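You operate a simulated robot arm through the tools that you are given. There is no shell and no other tool.

You run a simulated robot arm. Do the job below in one go: nothing can be reset, and whatever is moved stays where it is left.

JOB
Fold the mirror flat, wipe the smudge off and raise it again.
Fine: use the blue cloth and put it back. Set down upright: mirror cloth. Where these are worked on the way, their far stop is far enough and under half their travel is too little: folding mirror. What is to be rubbed or washed off counts as gone when no trace of it is left.

Only the result counts: the job must be done as asked and must still hold three seconds after the hand-in. Knocking over, shifting, dropping, spilling or breaking anything else fails it. Flat cloth is picked up by pressing the open fingertips on it (5 to 10 N) and closing them slowly along it; thin cloth reads only 2 to 8 mm in the jaws.

ROBOT AND FRAMES
A 7-joint arm with a two-finger gripper, fixed in place. Base frame: the origin is at the foot of the arm, x ahead of it, y to its left, z up; the work surface is at about z = 0. Lengths are in m, angles in degrees, forces in N, time in s.
With the tool pointing down near the work surface it reaches from about 0.26 to 0.6 m from the base axis. Its first joint turns from -143.0 to 143.0 degrees. Payload 1.08 kg.
The TCP is the grasp point between the finger pads, 0.016 m short of the fingertips. In the tool frame z runs along the fingers and y along their closing line. Largest opening 0.088 m; the body of the gripper starts 0.058 m behind the TCP.
Orientation is told as [roll, pitch, yaw] about the base's x, y, z axes, in that order, counted from this pose: with the fingers straight down and closing along the base's y, the tool's x points along the base's -x, its y along +y and its z along -z.

CONTROLS
- The arm moves only by the tool drive_tool. Its argument "targets" is a list of rows, each an object (a shift or turn left out is 0, a gripper value left out holds the last) with "slide": the shift along the tool's x, y, z in mm, a list of three; "turn": the turn, a rotation vector about the tool's x, y, z in degrees, a list of three; "jaw": the gripper command, from -1 (shut) to 1 (fully open), values between in proportion. In form: [{"slide": [dx, dy, dz], "turn": [ax, ay, az], "jaw": jaw}, ...]. A call has 1 to 20 rows; each row is the pose to reach, as a shift and turn from the pose commanded when the call began, along the tool's axes at that moment. Each row takes 0.2 s and may step no farther than 0.05 m and 8.6 degrees from the row before; otherwise, or with a gripper value out of range, the whole call is refused. A pose out of reach is approached as far as the arm can. The call stops where the force on the tool passes 40 N (or 10 N more than at its start, if that is more) or the arm is blocked; 0.2 s more then pass. Each finger halts on what it meets, pressing with about 20 N; the grip force reading is that of the motor and also rises with nothing between the fingers. The clock runs only during rows and for 0.2 s after the last one: add rows that repeat a pose to give the fingers time. It gives the time, the measured TCP pose, the force on the tool (base axes), the opening and the grip force at its end, in the units of the frame above (readings bear some noise), with the torque about the TCP (base axes, N m) and any sound that the robot's microphone picked up.
- Cameras (640 x 400 px; columns grow to the right, rows downward): "scene" is fixed at [0.0507, -0.6506, 0.8049]; the picture's right is [0.92, -0.39, 0.00], its down [-0.21, -0.50, -0.84] and it looks along [0.33, 0.77, -0.55] (base axes); focal length 322 px, centre (320, 200). "wrist" rides on the gripper at [0.082, -0.008, -0.092] in the tool frame; the picture's right is [0.10, 0.99, 0.00], its down [-0.70, 0.07, -0.71] and it looks along [-0.71, 0.07, 0.70] (tool axes); focal length 256 px, centre (320, 200). There is no depth. A picture from a camera that has moved, and an enlarged one, comes with that camera's place and axes in the base frame and with its lens.
- snapshot(camera): a new picture of that camera. It takes no simulated time.
- enlarge(camera, box): a new picture of the part [left, top, right, bottom] of that camera's present view, enlarged. It takes no simulated time.
- close_job(): hands the job in; it is judged then, once.

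Places have to be worked out from the pictures, the camera data and where the tool is seen. Open the gripper and draw the arm clear of the work before you hand the job in, unless the task says otherwise.

The tools are called after "Request:" as a command line: name --argument value ..., lists and objects as JSON in quotes. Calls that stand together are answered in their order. drive_tool: Moves the arm, as the interface text tells. Its arguments: {"type":"object","properties":{"targets":{"type":"array"}},"required":["targets"]} The other tools are called the same way: snapshot (camera) takes a picture; enlarge (camera, box) takes an enlarged picture of a part of a camera's view; close_job () hands the job in.

At the start:

```text
t: 0.0
ee_pos: [0.4166, -0.0251, 0.3133]
ee_rot: [0.1, 0.1, 0.0]
contact_force: [-0.7, 0.3, 0.0]
ft_torque: [-0.03, -0.01, 0.0]
width: 0.088
grip_force: 0.1
```

scene: 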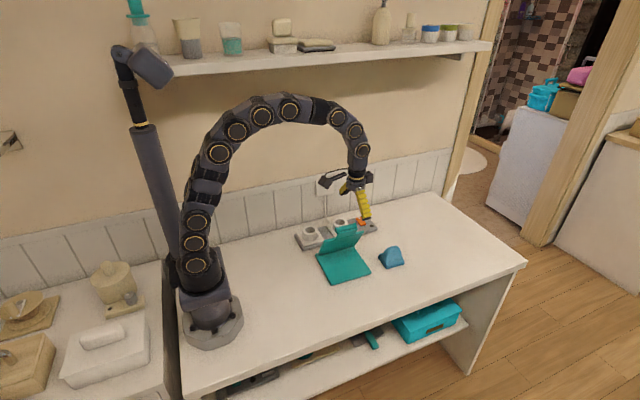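
wrist: 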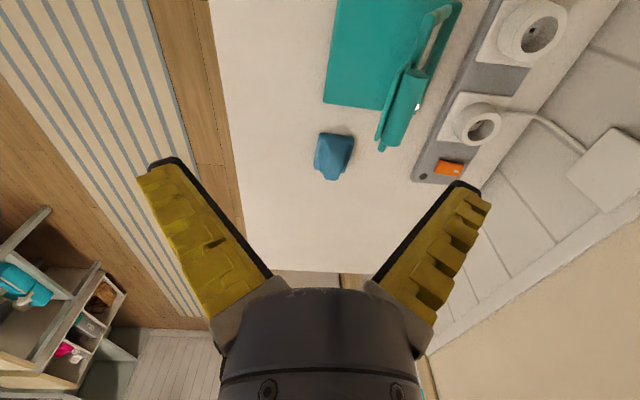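

I begin by looking closer at the mirror, the cloth and the power strip behind them.

Request:
enlarge --camera "scene" --box '[280, 190, 440, 290]'

Request:
enlarge --camera "wrist" --box '[280, 0, 520, 200]'

```text
4.00 times, centred on (360, 240) of scene
camera zoom: at [0.0507, -0.6506, 0.8049], right [0.92, -0.39, 0.0], down [-0.21, -0.5, -0.84], along [0.33, 0.77, -0.55], focal length 1287 px, centre (160, 40)
```

zoom: 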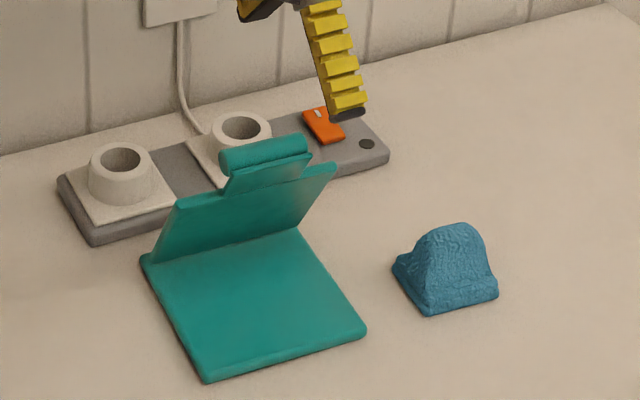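

```text
2.00 times, centred on (400, 100) of wrist
camera zoom: at [0.3342, -0.0339, 0.4064], right [-0.1, 0.99, 0.0], down [0.7, 0.07, 0.71], along [0.71, 0.07, -0.7], focal length 512 px, centre (160, 400)
```

zoom: 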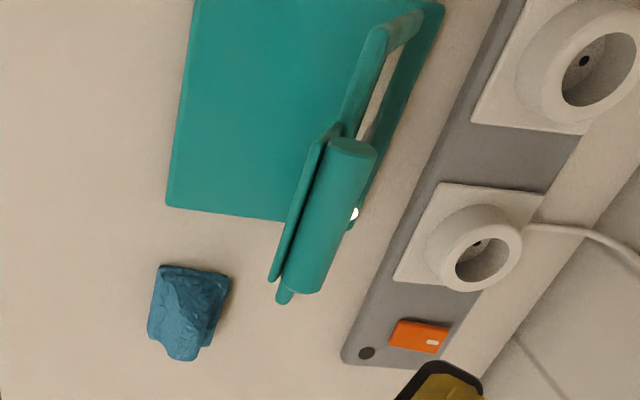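

The base plate sits about x 0.37–0.52, y 0–0.14, with the leaf hinged at its back. I enlarge further to see which side of the leaf is the mirror.

Request:
enlarge --camera "scene" --box '[310, 215, 374, 255]'

Request:
enlarge --camera "wrist" --box '[370, 0, 480, 80]'

Request:
enlarge --camera "wrist" --box '[360, 60, 460, 160]'

Request:
enlarge --camera "scene" --box '[370, 235, 418, 275]'

```text
10.00 times, centred on (342, 235) of scene
camera zoom: at [0.0507, -0.6506, 0.8049], right [0.92, -0.39, 0.0], down [-0.21, -0.5, -0.84], along [0.33, 0.77, -0.55], focal length 3218 px, centre (100, -150)
```

zoom: 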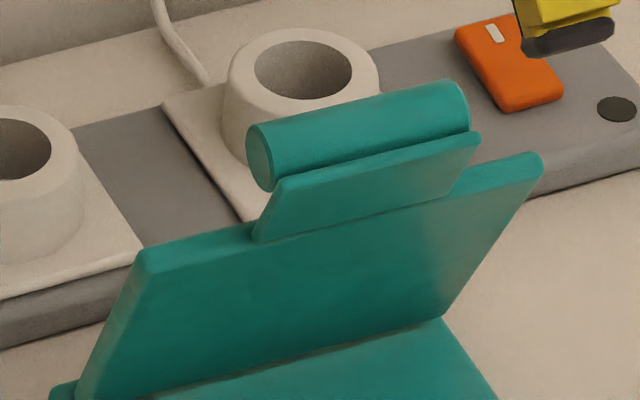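

```text
5.00 times, centred on (425, 40) of wrist
camera zoom: at [0.3342, -0.0339, 0.4064], right [-0.1, 0.99, 0.0], down [0.7, 0.07, 0.71], along [0.71, 0.07, -0.7], focal length 1280 px, centre (-205, 1000)
```

zoom: 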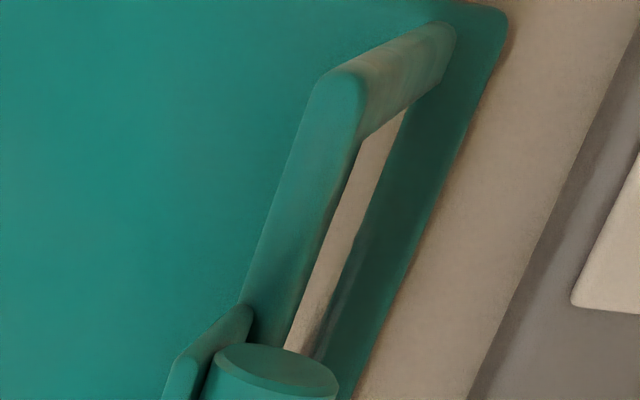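

```text
4.00 times, centred on (410, 110) of wrist
camera zoom: at [0.3342, -0.0339, 0.4064], right [-0.1, 0.99, 0.0], down [0.7, 0.07, 0.71], along [0.71, 0.07, -0.7], focal length 1024 px, centre (-40, 560)
```

zoom: 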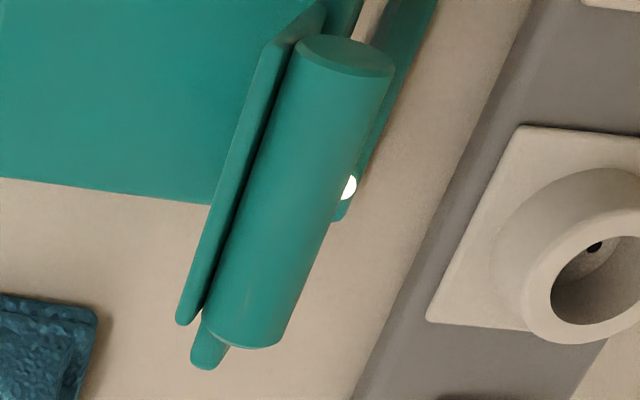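

```text
10.00 times, centred on (394, 255) of scene
camera zoom: at [0.0507, -0.6506, 0.8049], right [0.92, -0.39, 0.0], down [-0.21, -0.5, -0.84], along [0.33, 0.77, -0.55], focal length 3218 px, centre (-420, -350)
```

zoom: 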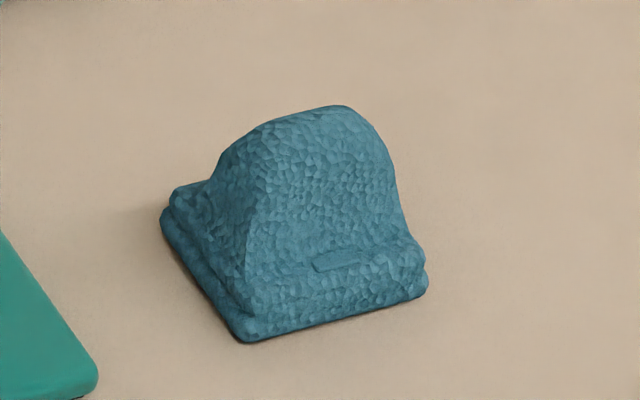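

The glass seems to face the wall side (+y), with the leaf leaning forward about 64° and a bar handle near (0.44, 0.055, 0.175). I turn the tool a quarter turn and go high behind the mirror to look at its face.

Request:
drive_tool --targets '[{"slide": [-3, 19, -3], "turn": [0, 0, 8.2]}, {"slide": [-6, 38, -6], "turn": [0, 0, 16.4]}, {"slide": [-9, 57, -9], "turn": [0, 0, 24.6]}, {"slide": [-12, 76, -12], "turn": [0, 0, 32.8]}, {"slide": [-15, 95, -15], "turn": [0, 0, 41]}, {"slide": [-18, 114, -18], "turn": [0, 0, 49.2]}, {"slide": [-21, 133, -21], "turn": [0, 0, 57.4]}, {"slide": [-24, 152, -24], "turn": [0, 0, 65.6]}, {"slide": [-27, 171, -27], "turn": [0, 0, 73.8]}, {"slide": [-30, 190, -30], "turn": [0, 0, 82]}, {"slide": [-30, 200, -30], "turn": [0, 0, 90]}]'

Request:
snapshot --camera "wrist"

Request:
snapshot --camera "scene"

```text
t: 2.4
ee_pos: [0.4454, 0.1751, 0.3442]
ee_rot: [-0.1, -0.1, -90.1]
contact_force: [0.2, 0.8, 0.8]
ft_torque: [0.04, -0.01, -0.03]
width: 0.0879
grip_force: 0.0
```

```text
taken
camera wrist: at [0.4377, 0.2565, 0.436], right [0.99, 0.1, 0.0], down [0.07, -0.7, 0.71], along [0.07, -0.71, -0.71], focal length 256 px, centre (320, 200)
```

wrist: 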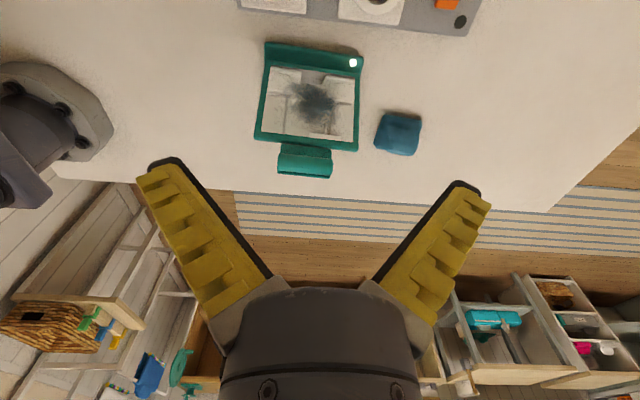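

```text
taken
```

scene: 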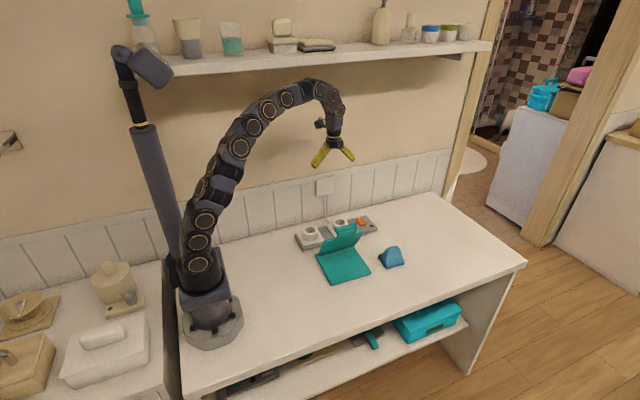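

The glass faces the wall and carries a dark smudge, so the leaf folds down toward -y with the glass up. I enlarge the mirror and the cloth.

Request:
enlarge --camera "wrist" --box '[240, 30, 440, 190]'

Request:
enlarge --camera "wrist" --box '[365, 100, 429, 164]'

```text
2.50 times, centred on (340, 110) of wrist
camera zoom: at [0.4377, 0.2565, 0.436], right [0.99, 0.1, 0.0], down [0.07, -0.7, 0.71], along [0.07, -0.71, -0.71], focal length 640 px, centre (270, 425)
```

zoom: 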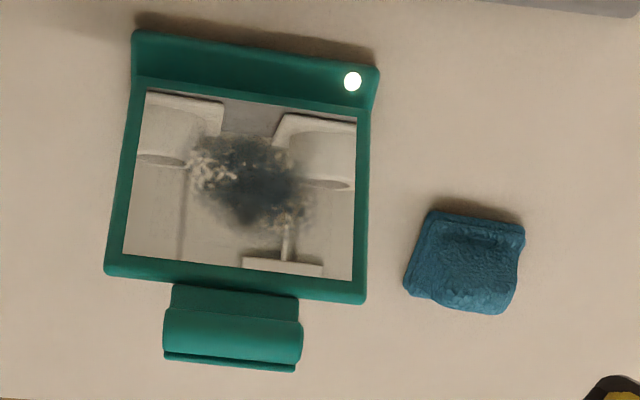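

```text
6.25 times, centred on (397, 132) of wrist
camera zoom: at [0.4377, 0.2565, 0.436], right [0.99, 0.1, 0.0], down [0.07, -0.7, 0.71], along [0.07, -0.71, -0.71], focal length 1600 px, centre (-161, 625)
```

zoom: 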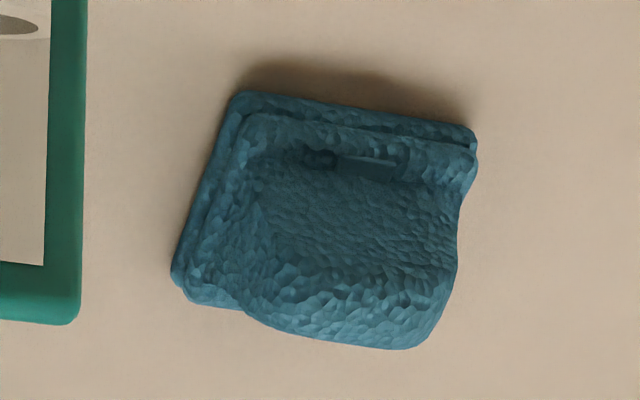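

The handle bar runs along x from about 0.405 to 0.474 at y≈0.058, z≈0.175, so the open jaws (closing along x) can take it by its ends and let it pivot. I move above it and check alignment.

Request:
drive_tool --targets '[{"slide": [-30, -1, 20]}, {"slide": [-60, -3, 45]}, {"slide": [-90, -4, 75]}, {"slide": [-117, -5, 104]}, {"slide": [-117, -5, 104]}]'

Request:
snapshot --camera "wrist"

Request:
enlarge --camera "scene" --box '[280, 150, 440, 290]'

```text
t: 3.6
ee_pos: [0.4413, 0.0567, 0.239]
ee_rot: [0.0, -0.1, -90.0]
contact_force: [1.0, -0.7, 0.0]
ft_torque: [0.0, -0.01, -0.01]
width: 0.0882
grip_force: 0.2
```

```text
taken
camera wrist: at [0.4325, 0.1386, 0.3323], right [0.99, 0.1, 0.0], down [0.07, -0.7, 0.71], along [0.07, -0.71, -0.7], focal length 256 px, centre (320, 200)
```

wrist: 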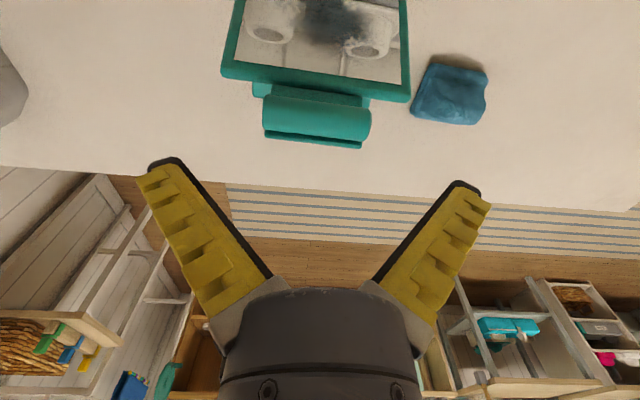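

```text
2.86 times, centred on (360, 220) of scene
camera zoom: at [0.0507, -0.6506, 0.8049], right [0.92, -0.39, 0.0], down [-0.21, -0.5, -0.84], along [0.33, 0.77, -0.55], focal length 919 px, centre (206, 143)
```

zoom: 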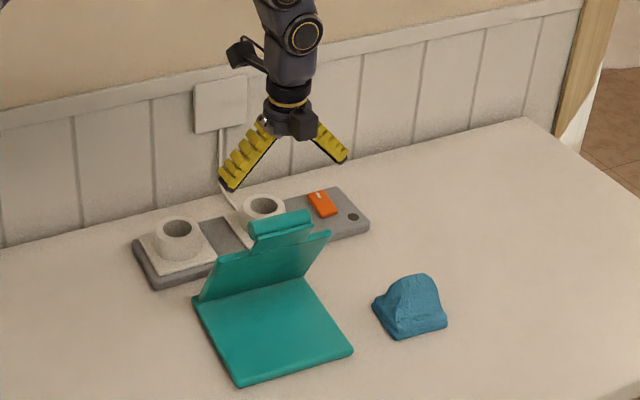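

My triangulation puts the bar centre at about (0.439, 0.055, 0.172). I lower the open jaws around its ends.

Request:
drive_tool --targets '[{"slide": [-2, -1.5, 20], "jaw": 1}, {"slide": [-2, -1.5, 40], "jaw": 1}, {"slide": [-2, -1.5, 55], "jaw": 1}, {"slide": [-2, -1.5, 68], "jaw": 1}, {"slide": [-2, -1.5, 68], "jaw": 1}]'

Request:
snapshot --camera "wrist"

Request:
enlarge --camera "scene" --box '[300, 180, 396, 240]'

```text
t: 4.8
ee_pos: [0.4386, 0.0553, 0.171]
ee_rot: [0.0, 0.0, -90.0]
contact_force: [0.0, -0.7, -0.5]
ft_torque: [0.01, 0.02, -0.02]
width: 0.0881
grip_force: 0.1
```

```text
taken
camera wrist: at [0.4307, 0.137, 0.2642], right [0.99, 0.1, 0.0], down [0.07, -0.7, 0.71], along [0.07, -0.71, -0.71], focal length 256 px, centre (320, 200)
```

wrist: 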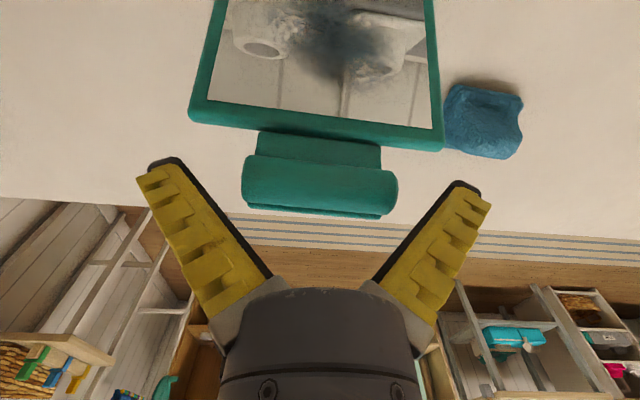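

```text
6.67 times, centred on (348, 210) of scene
camera zoom: at [0.0507, -0.6506, 0.8049], right [0.92, -0.39, 0.0], down [-0.21, -0.5, -0.84], along [0.33, 0.77, -0.55], focal length 2145 px, centre (133, 133)
```

zoom: 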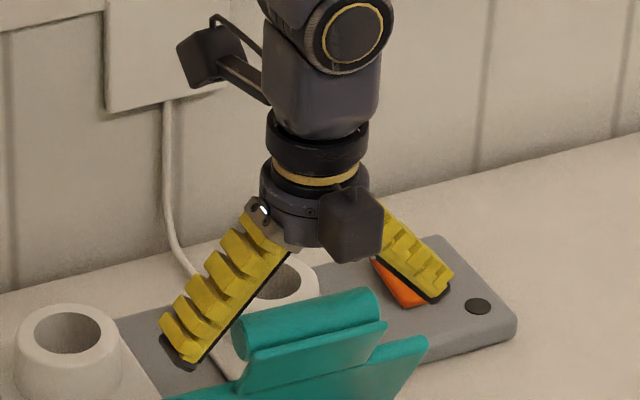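

The bar lies right at the TCP in the wrist view, though the fingers look splayed. I close partway (about 78 mm) to see how the pads really move.

Request:
drive_tool --targets '[{"slide": [0, 0, 0], "jaw": 0.8}, {"slide": [0, 0, 0], "jaw": 0.8}]'

Request:
snapshot --camera "wrist"

Request:
enlarge --camera "scene" --box '[300, 180, 396, 240]'

```text
t: 5.4
ee_pos: [0.4401, 0.055, 0.1719]
ee_rot: [-0.1, 0.0, -90.0]
contact_force: [0.7, 0.6, -0.1]
ft_torque: [-0.01, 0.0, -0.03]
width: 0.0809
grip_force: 1.0
```

```text
taken
camera wrist: at [0.4307, 0.1371, 0.2642], right [0.99, 0.1, 0.0], down [0.07, -0.7, 0.71], along [0.07, -0.71, -0.7], focal length 256 px, centre (320, 200)
```

wrist: 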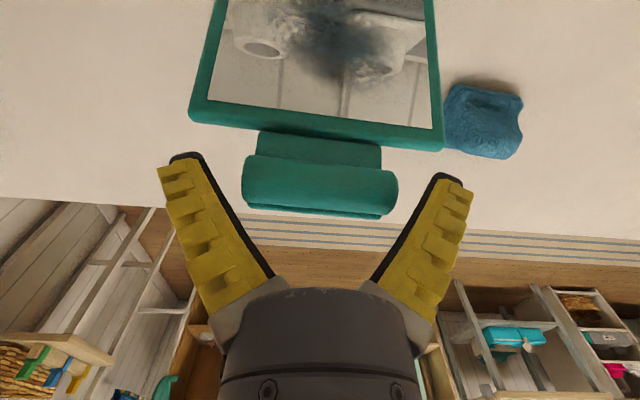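

```text
6.67 times, centred on (348, 210) of scene
camera zoom: at [0.0507, -0.6506, 0.8049], right [0.92, -0.39, 0.0], down [-0.21, -0.5, -0.84], along [0.33, 0.77, -0.55], focal length 2145 px, centre (133, 133)
```

zoom: 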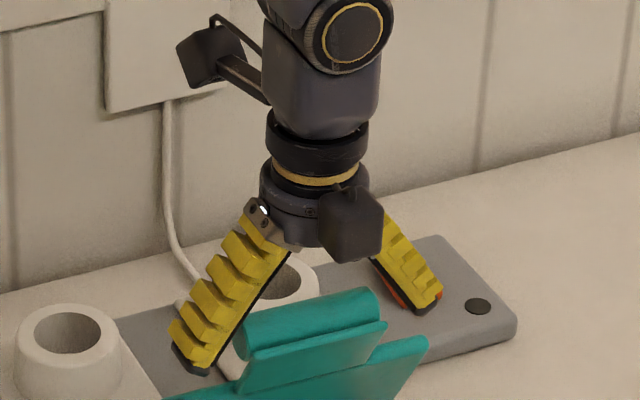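

The jaws pivot, so the pads are slanted at this width; still, they straddle the bar well. I close slowly on the bar's ends and see what they take hold of.

Request:
drive_tool --targets '[{"slide": [0, 0, 0], "jaw": 0.7}, {"slide": [0, 0, 0], "jaw": 0.6}, {"slide": [0, 0, 0], "jaw": 0.5}, {"slide": [0, 0, 0], "jaw": 0.4}, {"slide": [0, 0, 0], "jaw": 0.3}, {"slide": [0, 0, 0], "jaw": 0.3}]'

Request:
snapshot --camera "wrist"

Request:
enlarge --camera "scene" --box '[300, 180, 396, 240]'

```text
t: 6.8
ee_pos: [0.4397, 0.0554, 0.1705]
ee_rot: [-0.1, 0.0, -90.1]
contact_force: [1.1, 1.9, 0.2]
ft_torque: [0.02, 0.05, -0.06]
width: 0.0696
grip_force: 20.1
```

```text
taken
camera wrist: at [0.4306, 0.1372, 0.264], right [0.99, 0.1, 0.0], down [0.07, -0.7, 0.71], along [0.07, -0.71, -0.71], focal length 256 px, centre (320, 200)
```

wrist: 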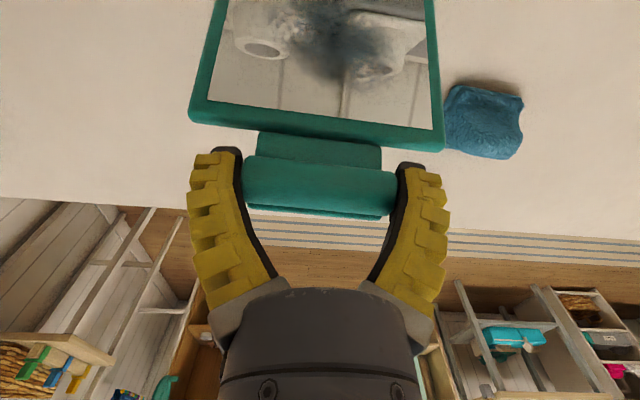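

```text
6.67 times, centred on (348, 210) of scene
camera zoom: at [0.0507, -0.6506, 0.8049], right [0.92, -0.39, 0.0], down [-0.21, -0.5, -0.84], along [0.33, 0.77, -0.55], focal length 2145 px, centre (133, 133)
```

zoom: 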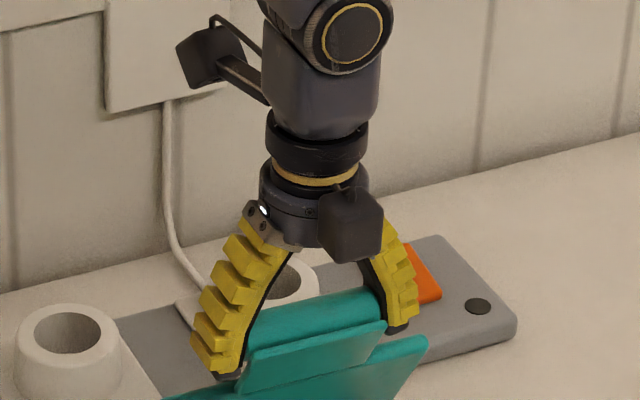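

The bar is firmly held (width 69.6 mm, 20 N). I begin the folding arc about the hinge near (y 0.12, z 0.015), letting the bar pivot in the pads, and watch the force.

Request:
drive_tool --targets '[{"slide": [-7, 0, 3.2]}, {"slide": [-14.1, 0, 6.7]}, {"slide": [-20.5, 0, 10.4]}, {"slide": [-26.8, 0, 14.2]}, {"slide": [-26.8, 0, 14.2]}]'

Request:
enlarge --camera "scene" --box '[290, 180, 418, 290]'

```text
t: 8.0
ee_pos: [0.4411, 0.0287, 0.1566]
ee_rot: [0.1, -0.1, -90.1]
contact_force: [-5.2, -0.2, 2.6]
ft_torque: [0.27, -0.06, -0.04]
width: 0.0712
grip_force: 19.9
```

```text
3.64 times, centred on (354, 235) of scene
camera zoom: at [0.0507, -0.6506, 0.8049], right [0.92, -0.39, 0.0], down [-0.21, -0.5, -0.84], along [0.33, 0.77, -0.55], focal length 1170 px, centre (196, 73)
```

zoom: 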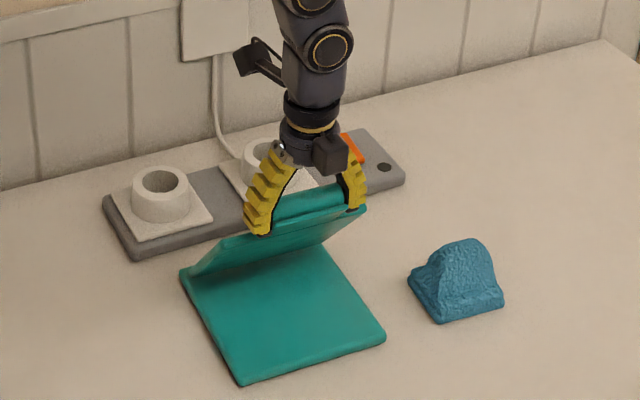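

The leaf is following smoothly with small forces. I carry on down the arc.

Request:
drive_tool --targets '[{"slide": [-6, 0, 4.2]}, {"slide": [-11.9, 0, 8.5]}, {"slide": [-17.6, 0, 13.2]}, {"slide": [-23.1, 0, 18.1]}, {"slide": [-28.4, 0, 23.2]}, {"slide": [-33.4, 0, 28.6]}, {"slide": [-38.2, 0, 34.1]}, {"slide": [-42.8, 0, 39.9]}, {"slide": [-47.1, 0, 45.8]}, {"slide": [-51.1, 0, 52]}, {"slide": [-51.1, 0, 52]}]'

Request:
enlarge --camera "scene" --box '[290, 180, 418, 290]'

```text
t: 10.4
ee_pos: [0.4405, -0.0223, 0.1058]
ee_rot: [0.0, 0.1, -90.1]
contact_force: [5.4, -3.6, 4.2]
ft_torque: [0.36, 0.0, -0.1]
width: 0.0719
grip_force: 20.1
```

```text
3.64 times, centred on (354, 235) of scene
camera zoom: at [0.0507, -0.6506, 0.8049], right [0.92, -0.39, 0.0], down [-0.21, -0.5, -0.84], along [0.33, 0.77, -0.55], focal length 1170 px, centre (196, 73)
```

zoom: 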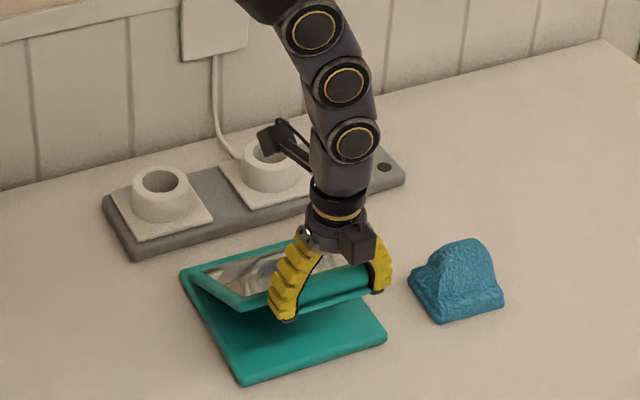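

Still good at about half way. I continue to roughly 12° above flat, then check.

Request:
drive_tool --targets '[{"slide": [-3.7, 0, 6.3]}, {"slide": [-7.2, 0, 12.8]}, {"slide": [-10.4, 0, 19.4]}, {"slide": [-13.3, 0, 26.2]}, {"slide": [-15.9, 0, 33.1]}, {"slide": [-18.2, 0, 40]}, {"slide": [-20.2, 0, 47.2]}, {"slide": [-21.9, 0, 54.3]}, {"slide": [-21.9, 0, 54.3]}]'

Request:
enlarge --camera "scene" --box '[290, 180, 418, 290]'

```text
t: 12.4
ee_pos: [0.439, -0.0446, 0.0518]
ee_rot: [-0.1, -0.1, -89.8]
contact_force: [-6.7, -2.3, 1.0]
ft_torque: [0.06, -0.13, 0.03]
width: 0.0714
grip_force: 20.2
```

```text
3.64 times, centred on (354, 235) of scene
camera zoom: at [0.0507, -0.6506, 0.8049], right [0.92, -0.39, 0.0], down [-0.21, -0.5, -0.84], along [0.33, 0.77, -0.55], focal length 1170 px, centre (196, 73)
```

zoom: 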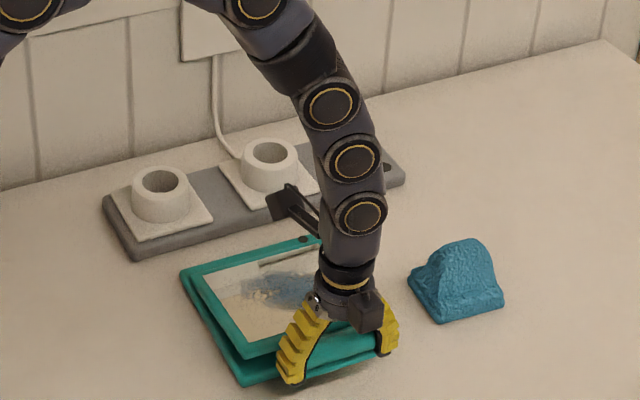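

About 12° remains. I go down in small steps to feel for the stop.

Request:
drive_tool --targets '[{"slide": [-1.1, 0, 5.5]}, {"slide": [-2.1, 0, 11.5]}, {"slide": [-2.6, 0, 15]}, {"slide": [-3, 0, 18]}, {"slide": [-3, 0, 18]}]'

Request:
enlarge --camera "scene" --box '[290, 180, 418, 290]'

Request:
snapshot --camera "wrist"

```text
t: 13.6
ee_pos: [0.4409, -0.0472, 0.0333]
ee_rot: [0.0, 0.0, -90.0]
contact_force: [-4.3, -3.2, 1.2]
ft_torque: [0.28, -0.15, 0.07]
width: 0.0715
grip_force: 20.3
```

```text
3.64 times, centred on (354, 235) of scene
camera zoom: at [0.0507, -0.6506, 0.8049], right [0.92, -0.39, 0.0], down [-0.21, -0.5, -0.84], along [0.33, 0.77, -0.55], focal length 1170 px, centre (196, 73)
```

zoom: 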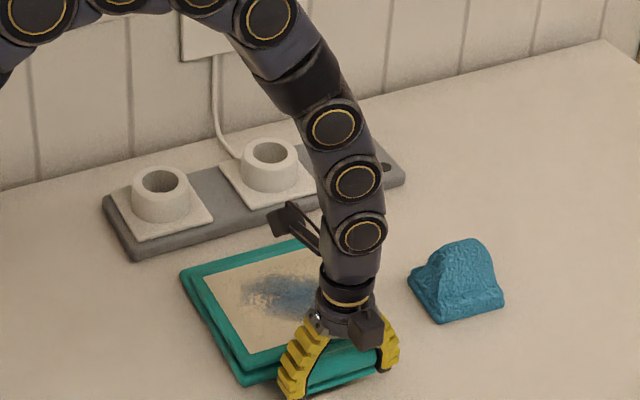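

```text
taken
camera wrist: at [0.4316, 0.0347, 0.1266], right [0.99, 0.1, 0.0], down [0.07, -0.7, 0.71], along [0.07, -0.71, -0.7], focal length 256 px, centre (320, 200)
```

wrist: 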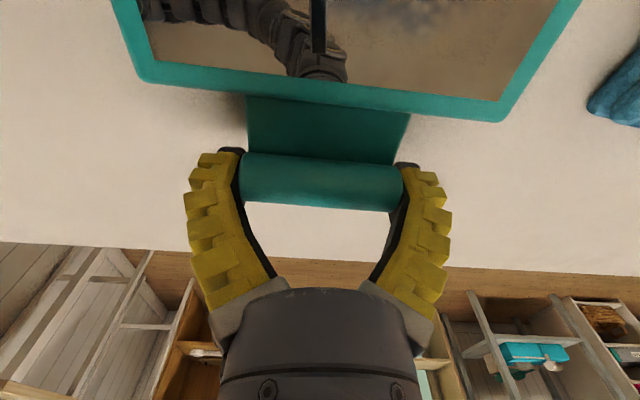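

Nearly flat. I press a few millimetres further in small steps until the force rises.

Request:
drive_tool --targets '[{"slide": [0, 0, 2]}, {"slide": [-0.2, 0, 4]}, {"slide": [-0.3, 0, 6]}, {"slide": [-0.3, 0, 6]}]'

Request:
enlarge --camera "scene" --box '[310, 220, 390, 290]'

```text
t: 14.6
ee_pos: [0.4416, -0.0468, 0.0288]
ee_rot: [0.1, -0.1, -90.1]
contact_force: [-7.6, -0.7, 14.1]
ft_torque: [0.29, 0.01, -0.07]
width: 0.0717
grip_force: 19.9
```

```text
5.71 times, centred on (350, 255) of scene
camera zoom: at [0.0507, -0.6506, 0.8049], right [0.92, -0.39, 0.0], down [-0.21, -0.5, -0.84], along [0.33, 0.77, -0.55], focal length 1839 px, centre (149, -114)
```

zoom: 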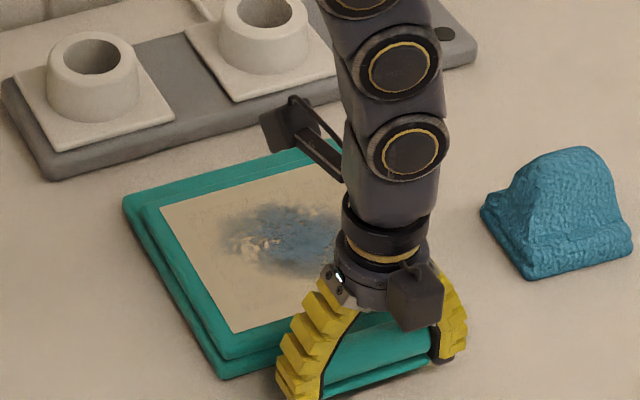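

The upward force rose to 14 N, so the leaf is on its stop. I open the jaws, rise clear and look whether it stays flat.

Request:
drive_tool --targets '[{"slide": [0, 0, -1], "jaw": 0.9}, {"slide": [0, 0, -1], "jaw": 1}, {"slide": [0, 0, -1], "jaw": 1}, {"slide": [0, 0, -25], "jaw": 1}, {"slide": [0, 0, -60], "jaw": 1}, {"slide": [0, 0, -105], "jaw": 1}, {"slide": [0, 0, -150], "jaw": 1}, {"slide": [0, 0, -195], "jaw": 1}, {"slide": [0, 0, -235], "jaw": 1}]'

Request:
snapshot --camera "wrist"

Request:
enlarge --camera "scene" --box '[300, 200, 428, 290]'

```text
t: 16.6
ee_pos: [0.4389, -0.0474, 0.2615]
ee_rot: [0.0, 0.0, -90.0]
contact_force: [-0.3, 0.3, 0.1]
ft_torque: [0.0, -0.02, 0.03]
width: 0.0878
grip_force: 0.0
```

```text
taken
camera wrist: at [0.4302, 0.0347, 0.3537], right [0.99, 0.1, 0.0], down [0.07, -0.7, 0.71], along [0.07, -0.71, -0.71], focal length 256 px, centre (320, 200)
```

wrist: 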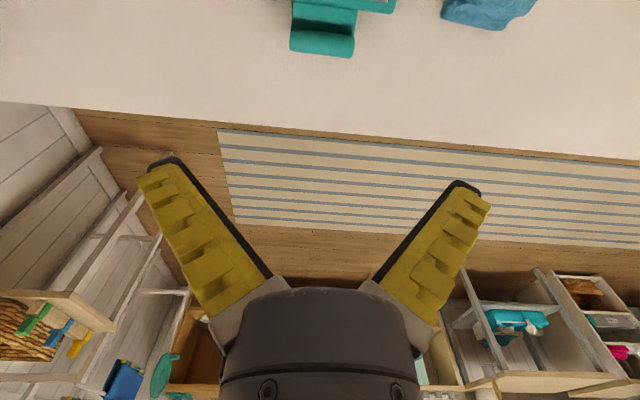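

```text
4.44 times, centred on (364, 245) of scene
camera zoom: at [0.0507, -0.6506, 0.8049], right [0.92, -0.39, 0.0], down [-0.21, -0.5, -0.84], along [0.33, 0.77, -0.55], focal length 1430 px, centre (124, 0)
```

zoom: 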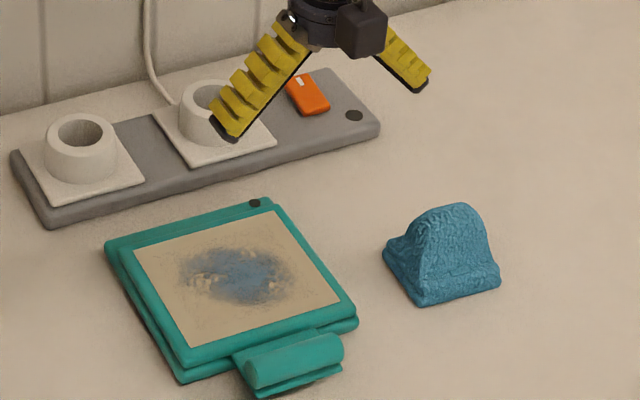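

The mirror lies flat, glass up, and stays. Now I turn the tool back to closing along y and look at the cloth from nearer.

Request:
drive_tool --targets '[{"slide": [6, 0, 5], "turn": [0, 0, -8.2], "jaw": 1}, {"slide": [12, 0, 10], "turn": [0, 0, -16.4]}, {"slide": [18, 0, 15], "turn": [0, 0, -24.6]}, {"slide": [24, 0, 20], "turn": [0, 0, -32.8]}, {"slide": [30, 0, 26], "turn": [0, 0, -41]}, {"slide": [36, 0, 32], "turn": [0, 0, -49.2]}, {"slide": [42, 0, 38], "turn": [0, 0, -57.4]}, {"slide": [48, 0, 44], "turn": [0, 0, -65.6]}, {"slide": [54, 0, 50], "turn": [0, 0, -73.8]}, {"slide": [60, 0, 55], "turn": [0, 0, -82]}, {"slide": [67, 0, 60], "turn": [0, 0, -90]}, {"slide": [67, 0, 60], "turn": [0, 0, -90]}]'

Request:
snapshot --camera "wrist"

Request:
enlarge --camera "wrist" --box '[260, 130, 420, 250]'

```text
t: 19.2
ee_pos: [0.4403, 0.0205, 0.2029]
ee_rot: [0.0, 0.0, 0.1]
contact_force: [-0.7, -0.5, -0.1]
ft_torque: [-0.04, -0.03, 0.01]
width: 0.0882
grip_force: 0.1
```

```text
taken
camera wrist: at [0.3581, 0.0117, 0.2951], right [-0.1, 0.99, 0.0], down [0.7, 0.07, 0.71], along [0.71, 0.07, -0.7], focal length 256 px, centre (320, 200)
```

wrist: 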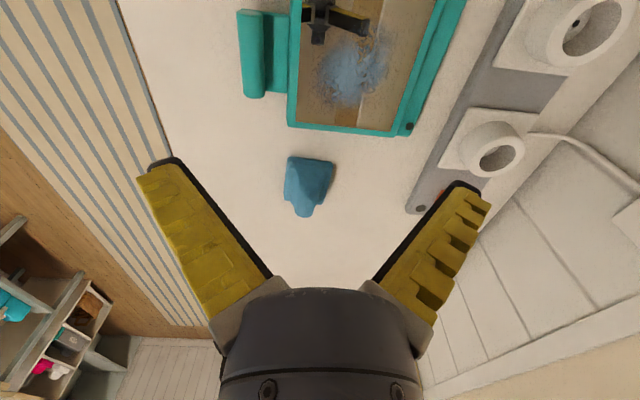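

```text
3.33 times, centred on (340, 190) of wrist
camera zoom: at [0.3581, 0.0117, 0.2951], right [-0.1, 0.99, 0.0], down [0.7, 0.07, 0.71], along [0.71, 0.07, -0.7], focal length 853 px, centre (253, 233)
```

zoom: 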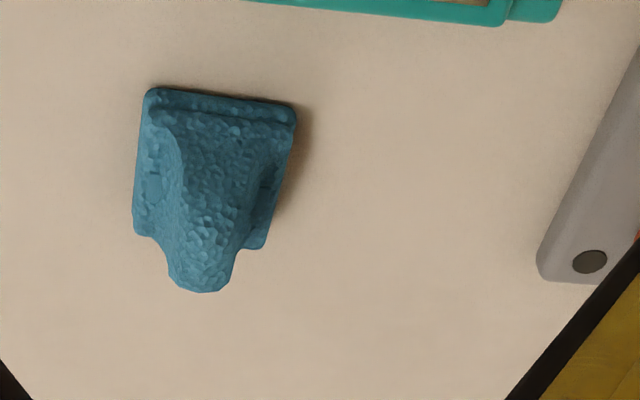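

The cloth is a pad (x 0.57–0.654, y −0.012–0.051) with a ridge along x at y≈0.019, top near z 0.06. I move above the ridge, open jaws straddling it in y, with a 3° turn to match its heading.

Request:
drive_tool --targets '[{"slide": [-40, 0, 0], "turn": [0, 0, 1]}, {"slide": [-80, -1, 5], "turn": [0, 0, 2]}, {"slide": [-120, -1.5, 30], "turn": [0, 0, 3]}, {"slide": [-150, -1.5, 60], "turn": [0, 0, 3]}, {"slide": [-170, -1.5, 85], "turn": [0, 0, 3]}, {"slide": [-170, -1.5, 85], "turn": [0, 0, 3]}]'

Request:
snapshot --camera "wrist"

Request:
enlarge --camera "scene" --box '[340, 190, 452, 290]'

```text
t: 20.6
ee_pos: [0.6034, 0.0173, 0.1263]
ee_rot: [0.0, 0.0, -2.9]
contact_force: [0.0, -0.1, 0.6]
ft_torque: [-0.05, 0.0, 0.01]
width: 0.0883
grip_force: 0.0
out of reach, approached as far as the arm can: row 5, 6
```

```text
taken
camera wrist: at [0.5214, 0.0124, 0.2189], right [-0.05, 1.0, 0.0], down [0.7, 0.04, 0.71], along [0.71, 0.04, -0.7], focal length 256 px, centre (320, 200)
```

wrist: 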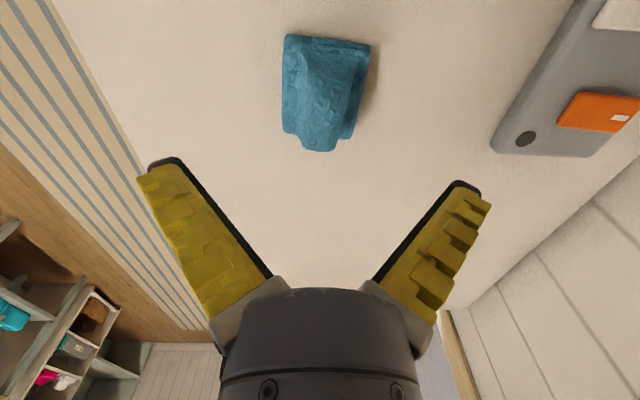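

```text
4.00 times, centred on (396, 240) of scene
camera zoom: at [0.0507, -0.6506, 0.8049], right [0.92, -0.39, 0.0], down [-0.21, -0.5, -0.84], along [0.33, 0.77, -0.55], focal length 1287 px, centre (16, 40)
```

zoom: 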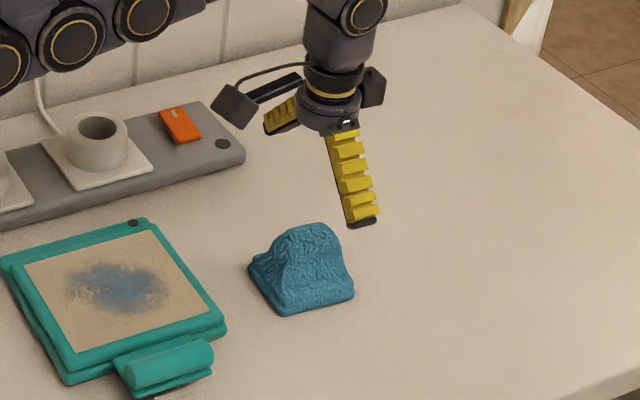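

Straight down it cannot quite reach the ridge (stopped at x 0.603, z 0.126). I draw back a little and tilt the tool 15° so the fingers point outward, which brings the wrist nearer.

Request:
drive_tool --targets '[{"slide": [10, 0, -5], "turn": [0, -7.5, 0], "jaw": 1}, {"slide": [10, 0, -5], "turn": [0, -15, 0], "jaw": 1}, {"slide": [10, 0, -5], "turn": [0, -15, 0], "jaw": 1}]'

Request:
snapshot --camera "wrist"

```text
t: 21.4
ee_pos: [0.5934, 0.0178, 0.1307]
ee_rot: [0.0, -15.0, -3.0]
contact_force: [0.9, 0.7, 0.1]
ft_torque: [-0.02, 0.0, 0.01]
width: 0.0881
grip_force: 0.1
```

```text
taken
camera wrist: at [0.4893, 0.0146, 0.1993], right [-0.05, 1.0, -0.03], down [0.5, 0.05, 0.87], along [0.87, 0.03, -0.5], focal length 256 px, centre (320, 200)
```

wrist: 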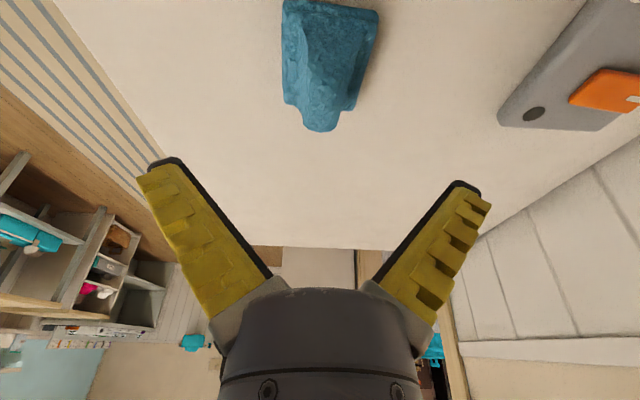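

Now tilted 15° at (0.593, 0.018, 0.131). I go down along the fingers toward the ridge, stopping with the tips beside its upper part.

Request:
drive_tool --targets '[{"slide": [5, 0, 25]}, {"slide": [11, 0, 45]}, {"slide": [11, 0, 62]}, {"slide": [11, 0, 62]}]'

Request:
snapshot --camera "wrist"

Request:
enlarge --camera "scene" --box '[350, 200, 446, 280]'

```text
t: 22.4
ee_pos: [0.5991, 0.0168, 0.0687]
ee_rot: [0.0, -14.9, -3.1]
contact_force: [-0.4, -0.7, 0.4]
ft_torque: [-0.01, -0.03, 0.0]
width: 0.088
grip_force: 0.1
```

```text
taken
camera wrist: at [0.4952, 0.0139, 0.1364], right [-0.05, 1.0, -0.03], down [0.5, 0.05, 0.87], along [0.87, 0.03, -0.5], focal length 256 px, centre (320, 200)
```

wrist: 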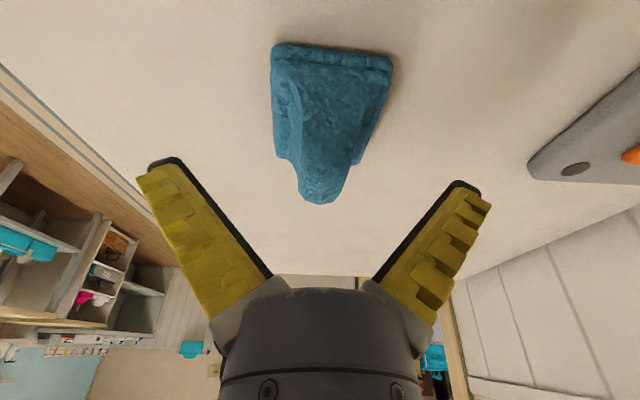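

```text
5.00 times, centred on (398, 240) of scene
camera zoom: at [0.0507, -0.6506, 0.8049], right [0.92, -0.39, 0.0], down [-0.21, -0.5, -0.84], along [0.33, 0.77, -0.55], focal length 1609 px, centre (-70, 0)
```

zoom: 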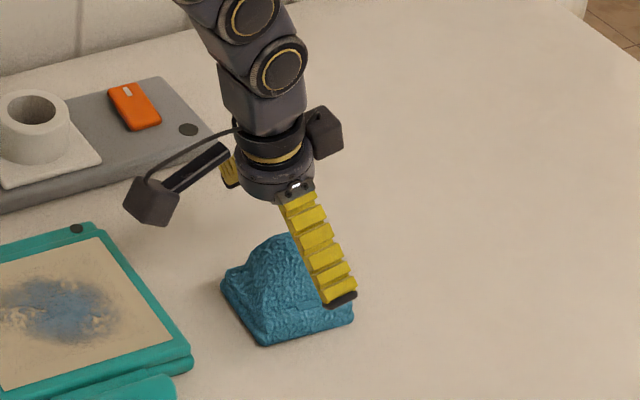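

The ridge is centred between the fingers. I go down the last 24 mm and check the force.

Request:
drive_tool --targets '[{"slide": [0, 1, 8]}, {"slide": [0, 1, 16]}, {"slide": [0, 1, 23]}, {"slide": [0, 1, 23]}]'

Request:
snapshot --camera "wrist"

Request:
enlarge --camera "scene" --box '[350, 200, 446, 280]'

```text
t: 23.4
ee_pos: [0.6043, 0.018, 0.0466]
ee_rot: [0.0, -15.0, -3.0]
contact_force: [0.5, -0.2, -0.8]
ft_torque: [0.01, -0.01, -0.02]
width: 0.0881
grip_force: 0.1
```

```text
taken
camera wrist: at [0.5011, 0.0148, 0.1143], right [-0.05, 1.0, -0.03], down [0.5, 0.05, 0.87], along [0.87, 0.03, -0.5], focal length 256 px, centre (320, 200)
```

wrist: 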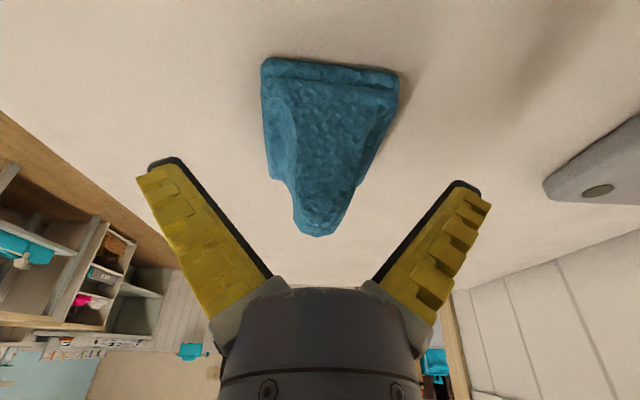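

```text
5.00 times, centred on (398, 240) of scene
camera zoom: at [0.0507, -0.6506, 0.8049], right [0.92, -0.39, 0.0], down [-0.21, -0.5, -0.84], along [0.33, 0.77, -0.55], focal length 1609 px, centre (-70, 0)
```

zoom: 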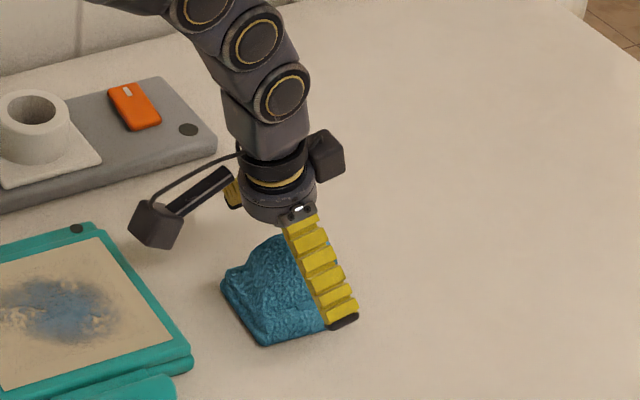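

Tips are beside the ridge with no contact. I close slowly on it.

Request:
drive_tool --targets '[{"slide": [0, 0, 0], "jaw": 0.7}, {"slide": [0, 0, 0], "jaw": 0.4}, {"slide": [0, 0, 0], "jaw": 0.1}, {"slide": [0, 0, 0], "jaw": -0.2}, {"slide": [0, 0, 0], "jaw": -0.5}, {"slide": [0, 0, 0], "jaw": -0.8}, {"slide": [0, 0, 0], "jaw": -1}, {"slide": [0, 0, 0], "jaw": -1}]'

Request:
snapshot --camera "wrist"

Request:
enlarge --camera "scene" --box '[350, 200, 446, 280]'

```text
t: 25.2
ee_pos: [0.6064, 0.0181, 0.048]
ee_rot: [0.0, -15.2, -3.0]
contact_force: [-2.8, 0.4, 13.7]
ft_torque: [-0.01, 0.02, -0.06]
width: 0.018
grip_force: 19.6
```

```text
taken
camera wrist: at [0.5018, 0.0149, 0.1152], right [-0.05, 1.0, -0.03], down [0.49, 0.05, 0.87], along [0.87, 0.03, -0.5], focal length 256 px, centre (320, 200)
```

wrist: 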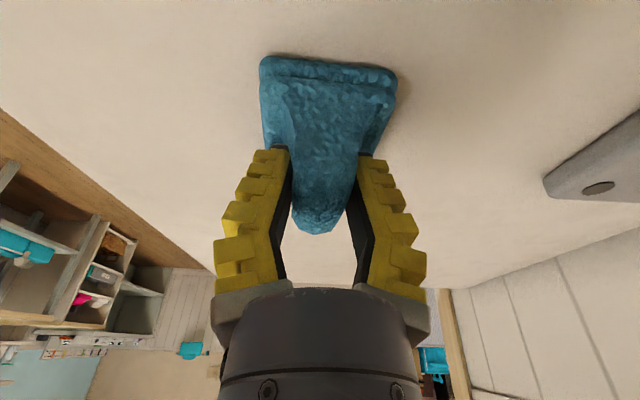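

```text
5.00 times, centred on (398, 240) of scene
camera zoom: at [0.0507, -0.6506, 0.8049], right [0.92, -0.39, 0.0], down [-0.21, -0.5, -0.84], along [0.33, 0.77, -0.55], focal length 1609 px, centre (-70, 0)
```

zoom: 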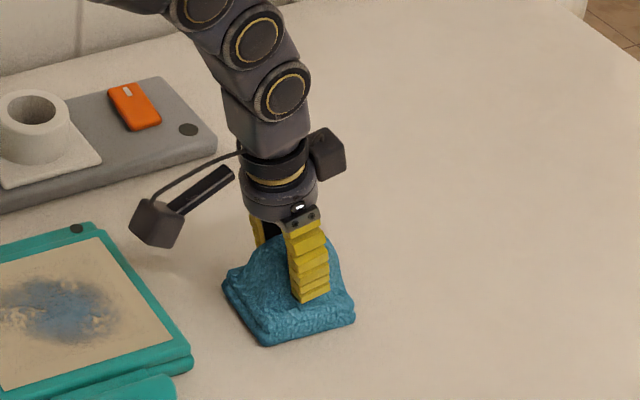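

The ridge is held at 18 mm with 20 N; the upward push comes from its flare. I lift vertically a few centimetres and check the hold.

Request:
drive_tool --targets '[{"slide": [-1.3, 0, -4.8], "jaw": -1}, {"slide": [-3.9, 0, -14.5], "jaw": -1}, {"slide": [-7.8, 0, -29], "jaw": -1}, {"slide": [-13, 0, -48.3], "jaw": -1}, {"slide": [-13, 0, -48.3], "jaw": -1}]'

Request:
snapshot --camera "wrist"

Request:
enlarge --camera "scene" --box '[300, 180, 460, 280]'

```text
t: 26.4
ee_pos: [0.604, 0.0178, 0.0954]
ee_rot: [0.1, -14.9, -3.0]
contact_force: [-0.5, 0.5, -1.2]
ft_torque: [0.01, -0.02, 0.0]
width: 0.0155
grip_force: 20.0
```

```text
taken
camera wrist: at [0.5008, 0.0153, 0.1646], right [-0.05, 1.0, -0.03], down [0.5, 0.05, 0.87], along [0.87, 0.03, -0.5], focal length 256 px, centre (320, 200)
```

wrist: 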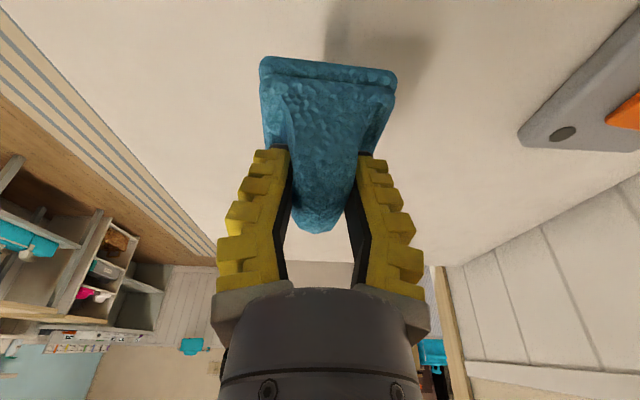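

```text
4.00 times, centred on (380, 230) of scene
camera zoom: at [0.0507, -0.6506, 0.8049], right [0.92, -0.39, 0.0], down [-0.21, -0.5, -0.84], along [0.33, 0.77, -0.55], focal length 1287 px, centre (80, 80)
```

zoom: 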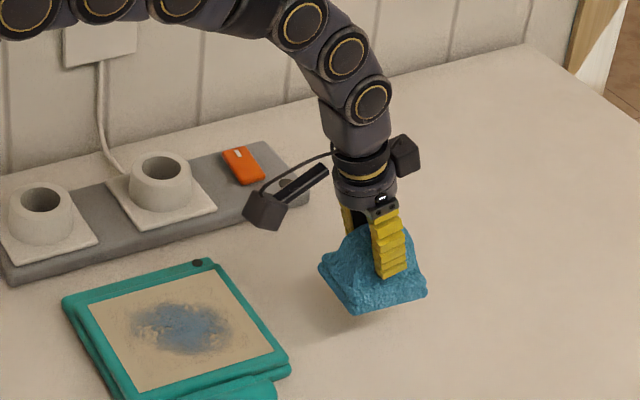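

The cloth is held level, its underside about 48 mm below the TCP. The glass spans x 0.389–0.506, y 0.007–0.116 with the smudge centred near (0.45, 0.058), so I carry the cloth over it, still high.

Request:
drive_tool --targets '[{"slide": [0, 0, -10], "jaw": -1}, {"slide": [26, 5, -18]}, {"slide": [52, 10.5, -26]}, {"slide": [78, 16, -34]}, {"slide": [104, 21, -42]}, {"slide": [130, 26, -47]}, {"slide": [155.7, 31.5, -52.1]}, {"slide": [155.7, 31.5, -52.1]}]'

Request:
snapshot --camera "wrist"

Request:
enlarge --camera "scene" --box '[290, 190, 418, 290]'

```text
t: 28.2
ee_pos: [0.442, 0.0585, 0.1063]
ee_rot: [0.0, -15.0, -3.1]
contact_force: [0.2, -0.8, -0.7]
ft_torque: [-0.01, 0.01, -0.01]
width: 0.0151
grip_force: 19.7
```

```text
taken
camera wrist: at [0.339, 0.0564, 0.1747], right [-0.05, 1.0, -0.03], down [0.5, 0.05, 0.87], along [0.87, 0.03, -0.5], focal length 256 px, centre (320, 200)
```

wrist: 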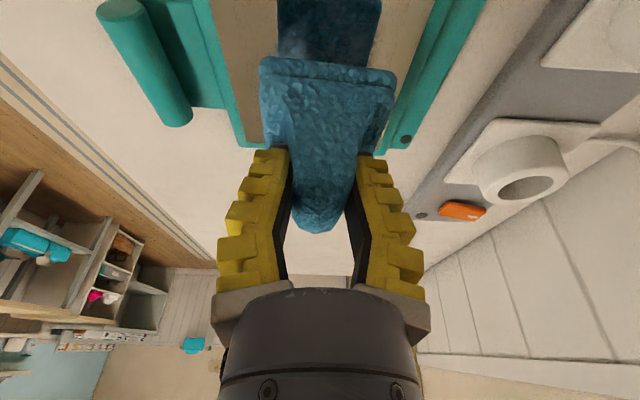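

```text
4.00 times, centred on (354, 240) of scene
camera zoom: at [0.0507, -0.6506, 0.8049], right [0.92, -0.39, 0.0], down [-0.21, -0.5, -0.84], along [0.33, 0.77, -0.55], focal length 1287 px, centre (184, 40)
```

zoom: 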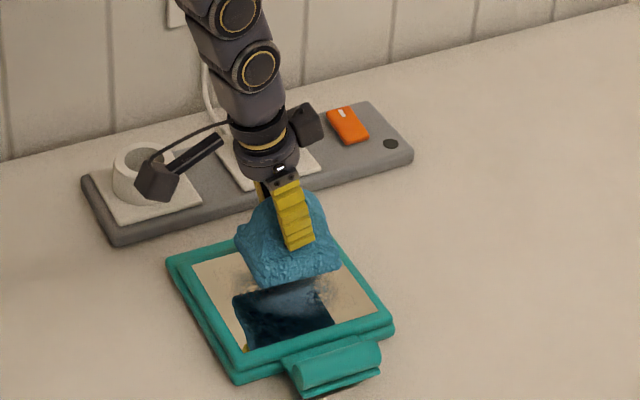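

The cloth hangs over the smudge. I lower it vertically in small steps until it touches the glass.

Request:
drive_tool --targets '[{"slide": [2.6, 0, 9.7], "jaw": -1}, {"slide": [5.2, 0, 19.3]}, {"slide": [6.7, 0, 25.1]}, {"slide": [7.5, 0, 28]}, {"slide": [8, 0, 29.9]}, {"slide": [8, 0, 29.9]}]'

Request:
enlarge --camera "scene" --box '[310, 210, 390, 280]'

```text
t: 29.6
ee_pos: [0.4435, 0.0592, 0.0754]
ee_rot: [-0.1, -15.0, -3.0]
contact_force: [0.2, 0.7, -0.7]
ft_torque: [0.01, -0.04, -0.01]
width: 0.0154
grip_force: 20.4
```

```text
5.71 times, centred on (350, 245) of scene
camera zoom: at [0.0507, -0.6506, 0.8049], right [0.92, -0.39, 0.0], down [-0.21, -0.5, -0.84], along [0.33, 0.77, -0.55], focal length 1839 px, centre (149, -57)
```

zoom: 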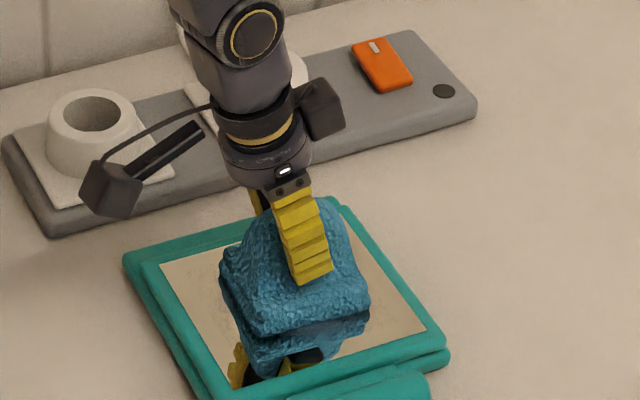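

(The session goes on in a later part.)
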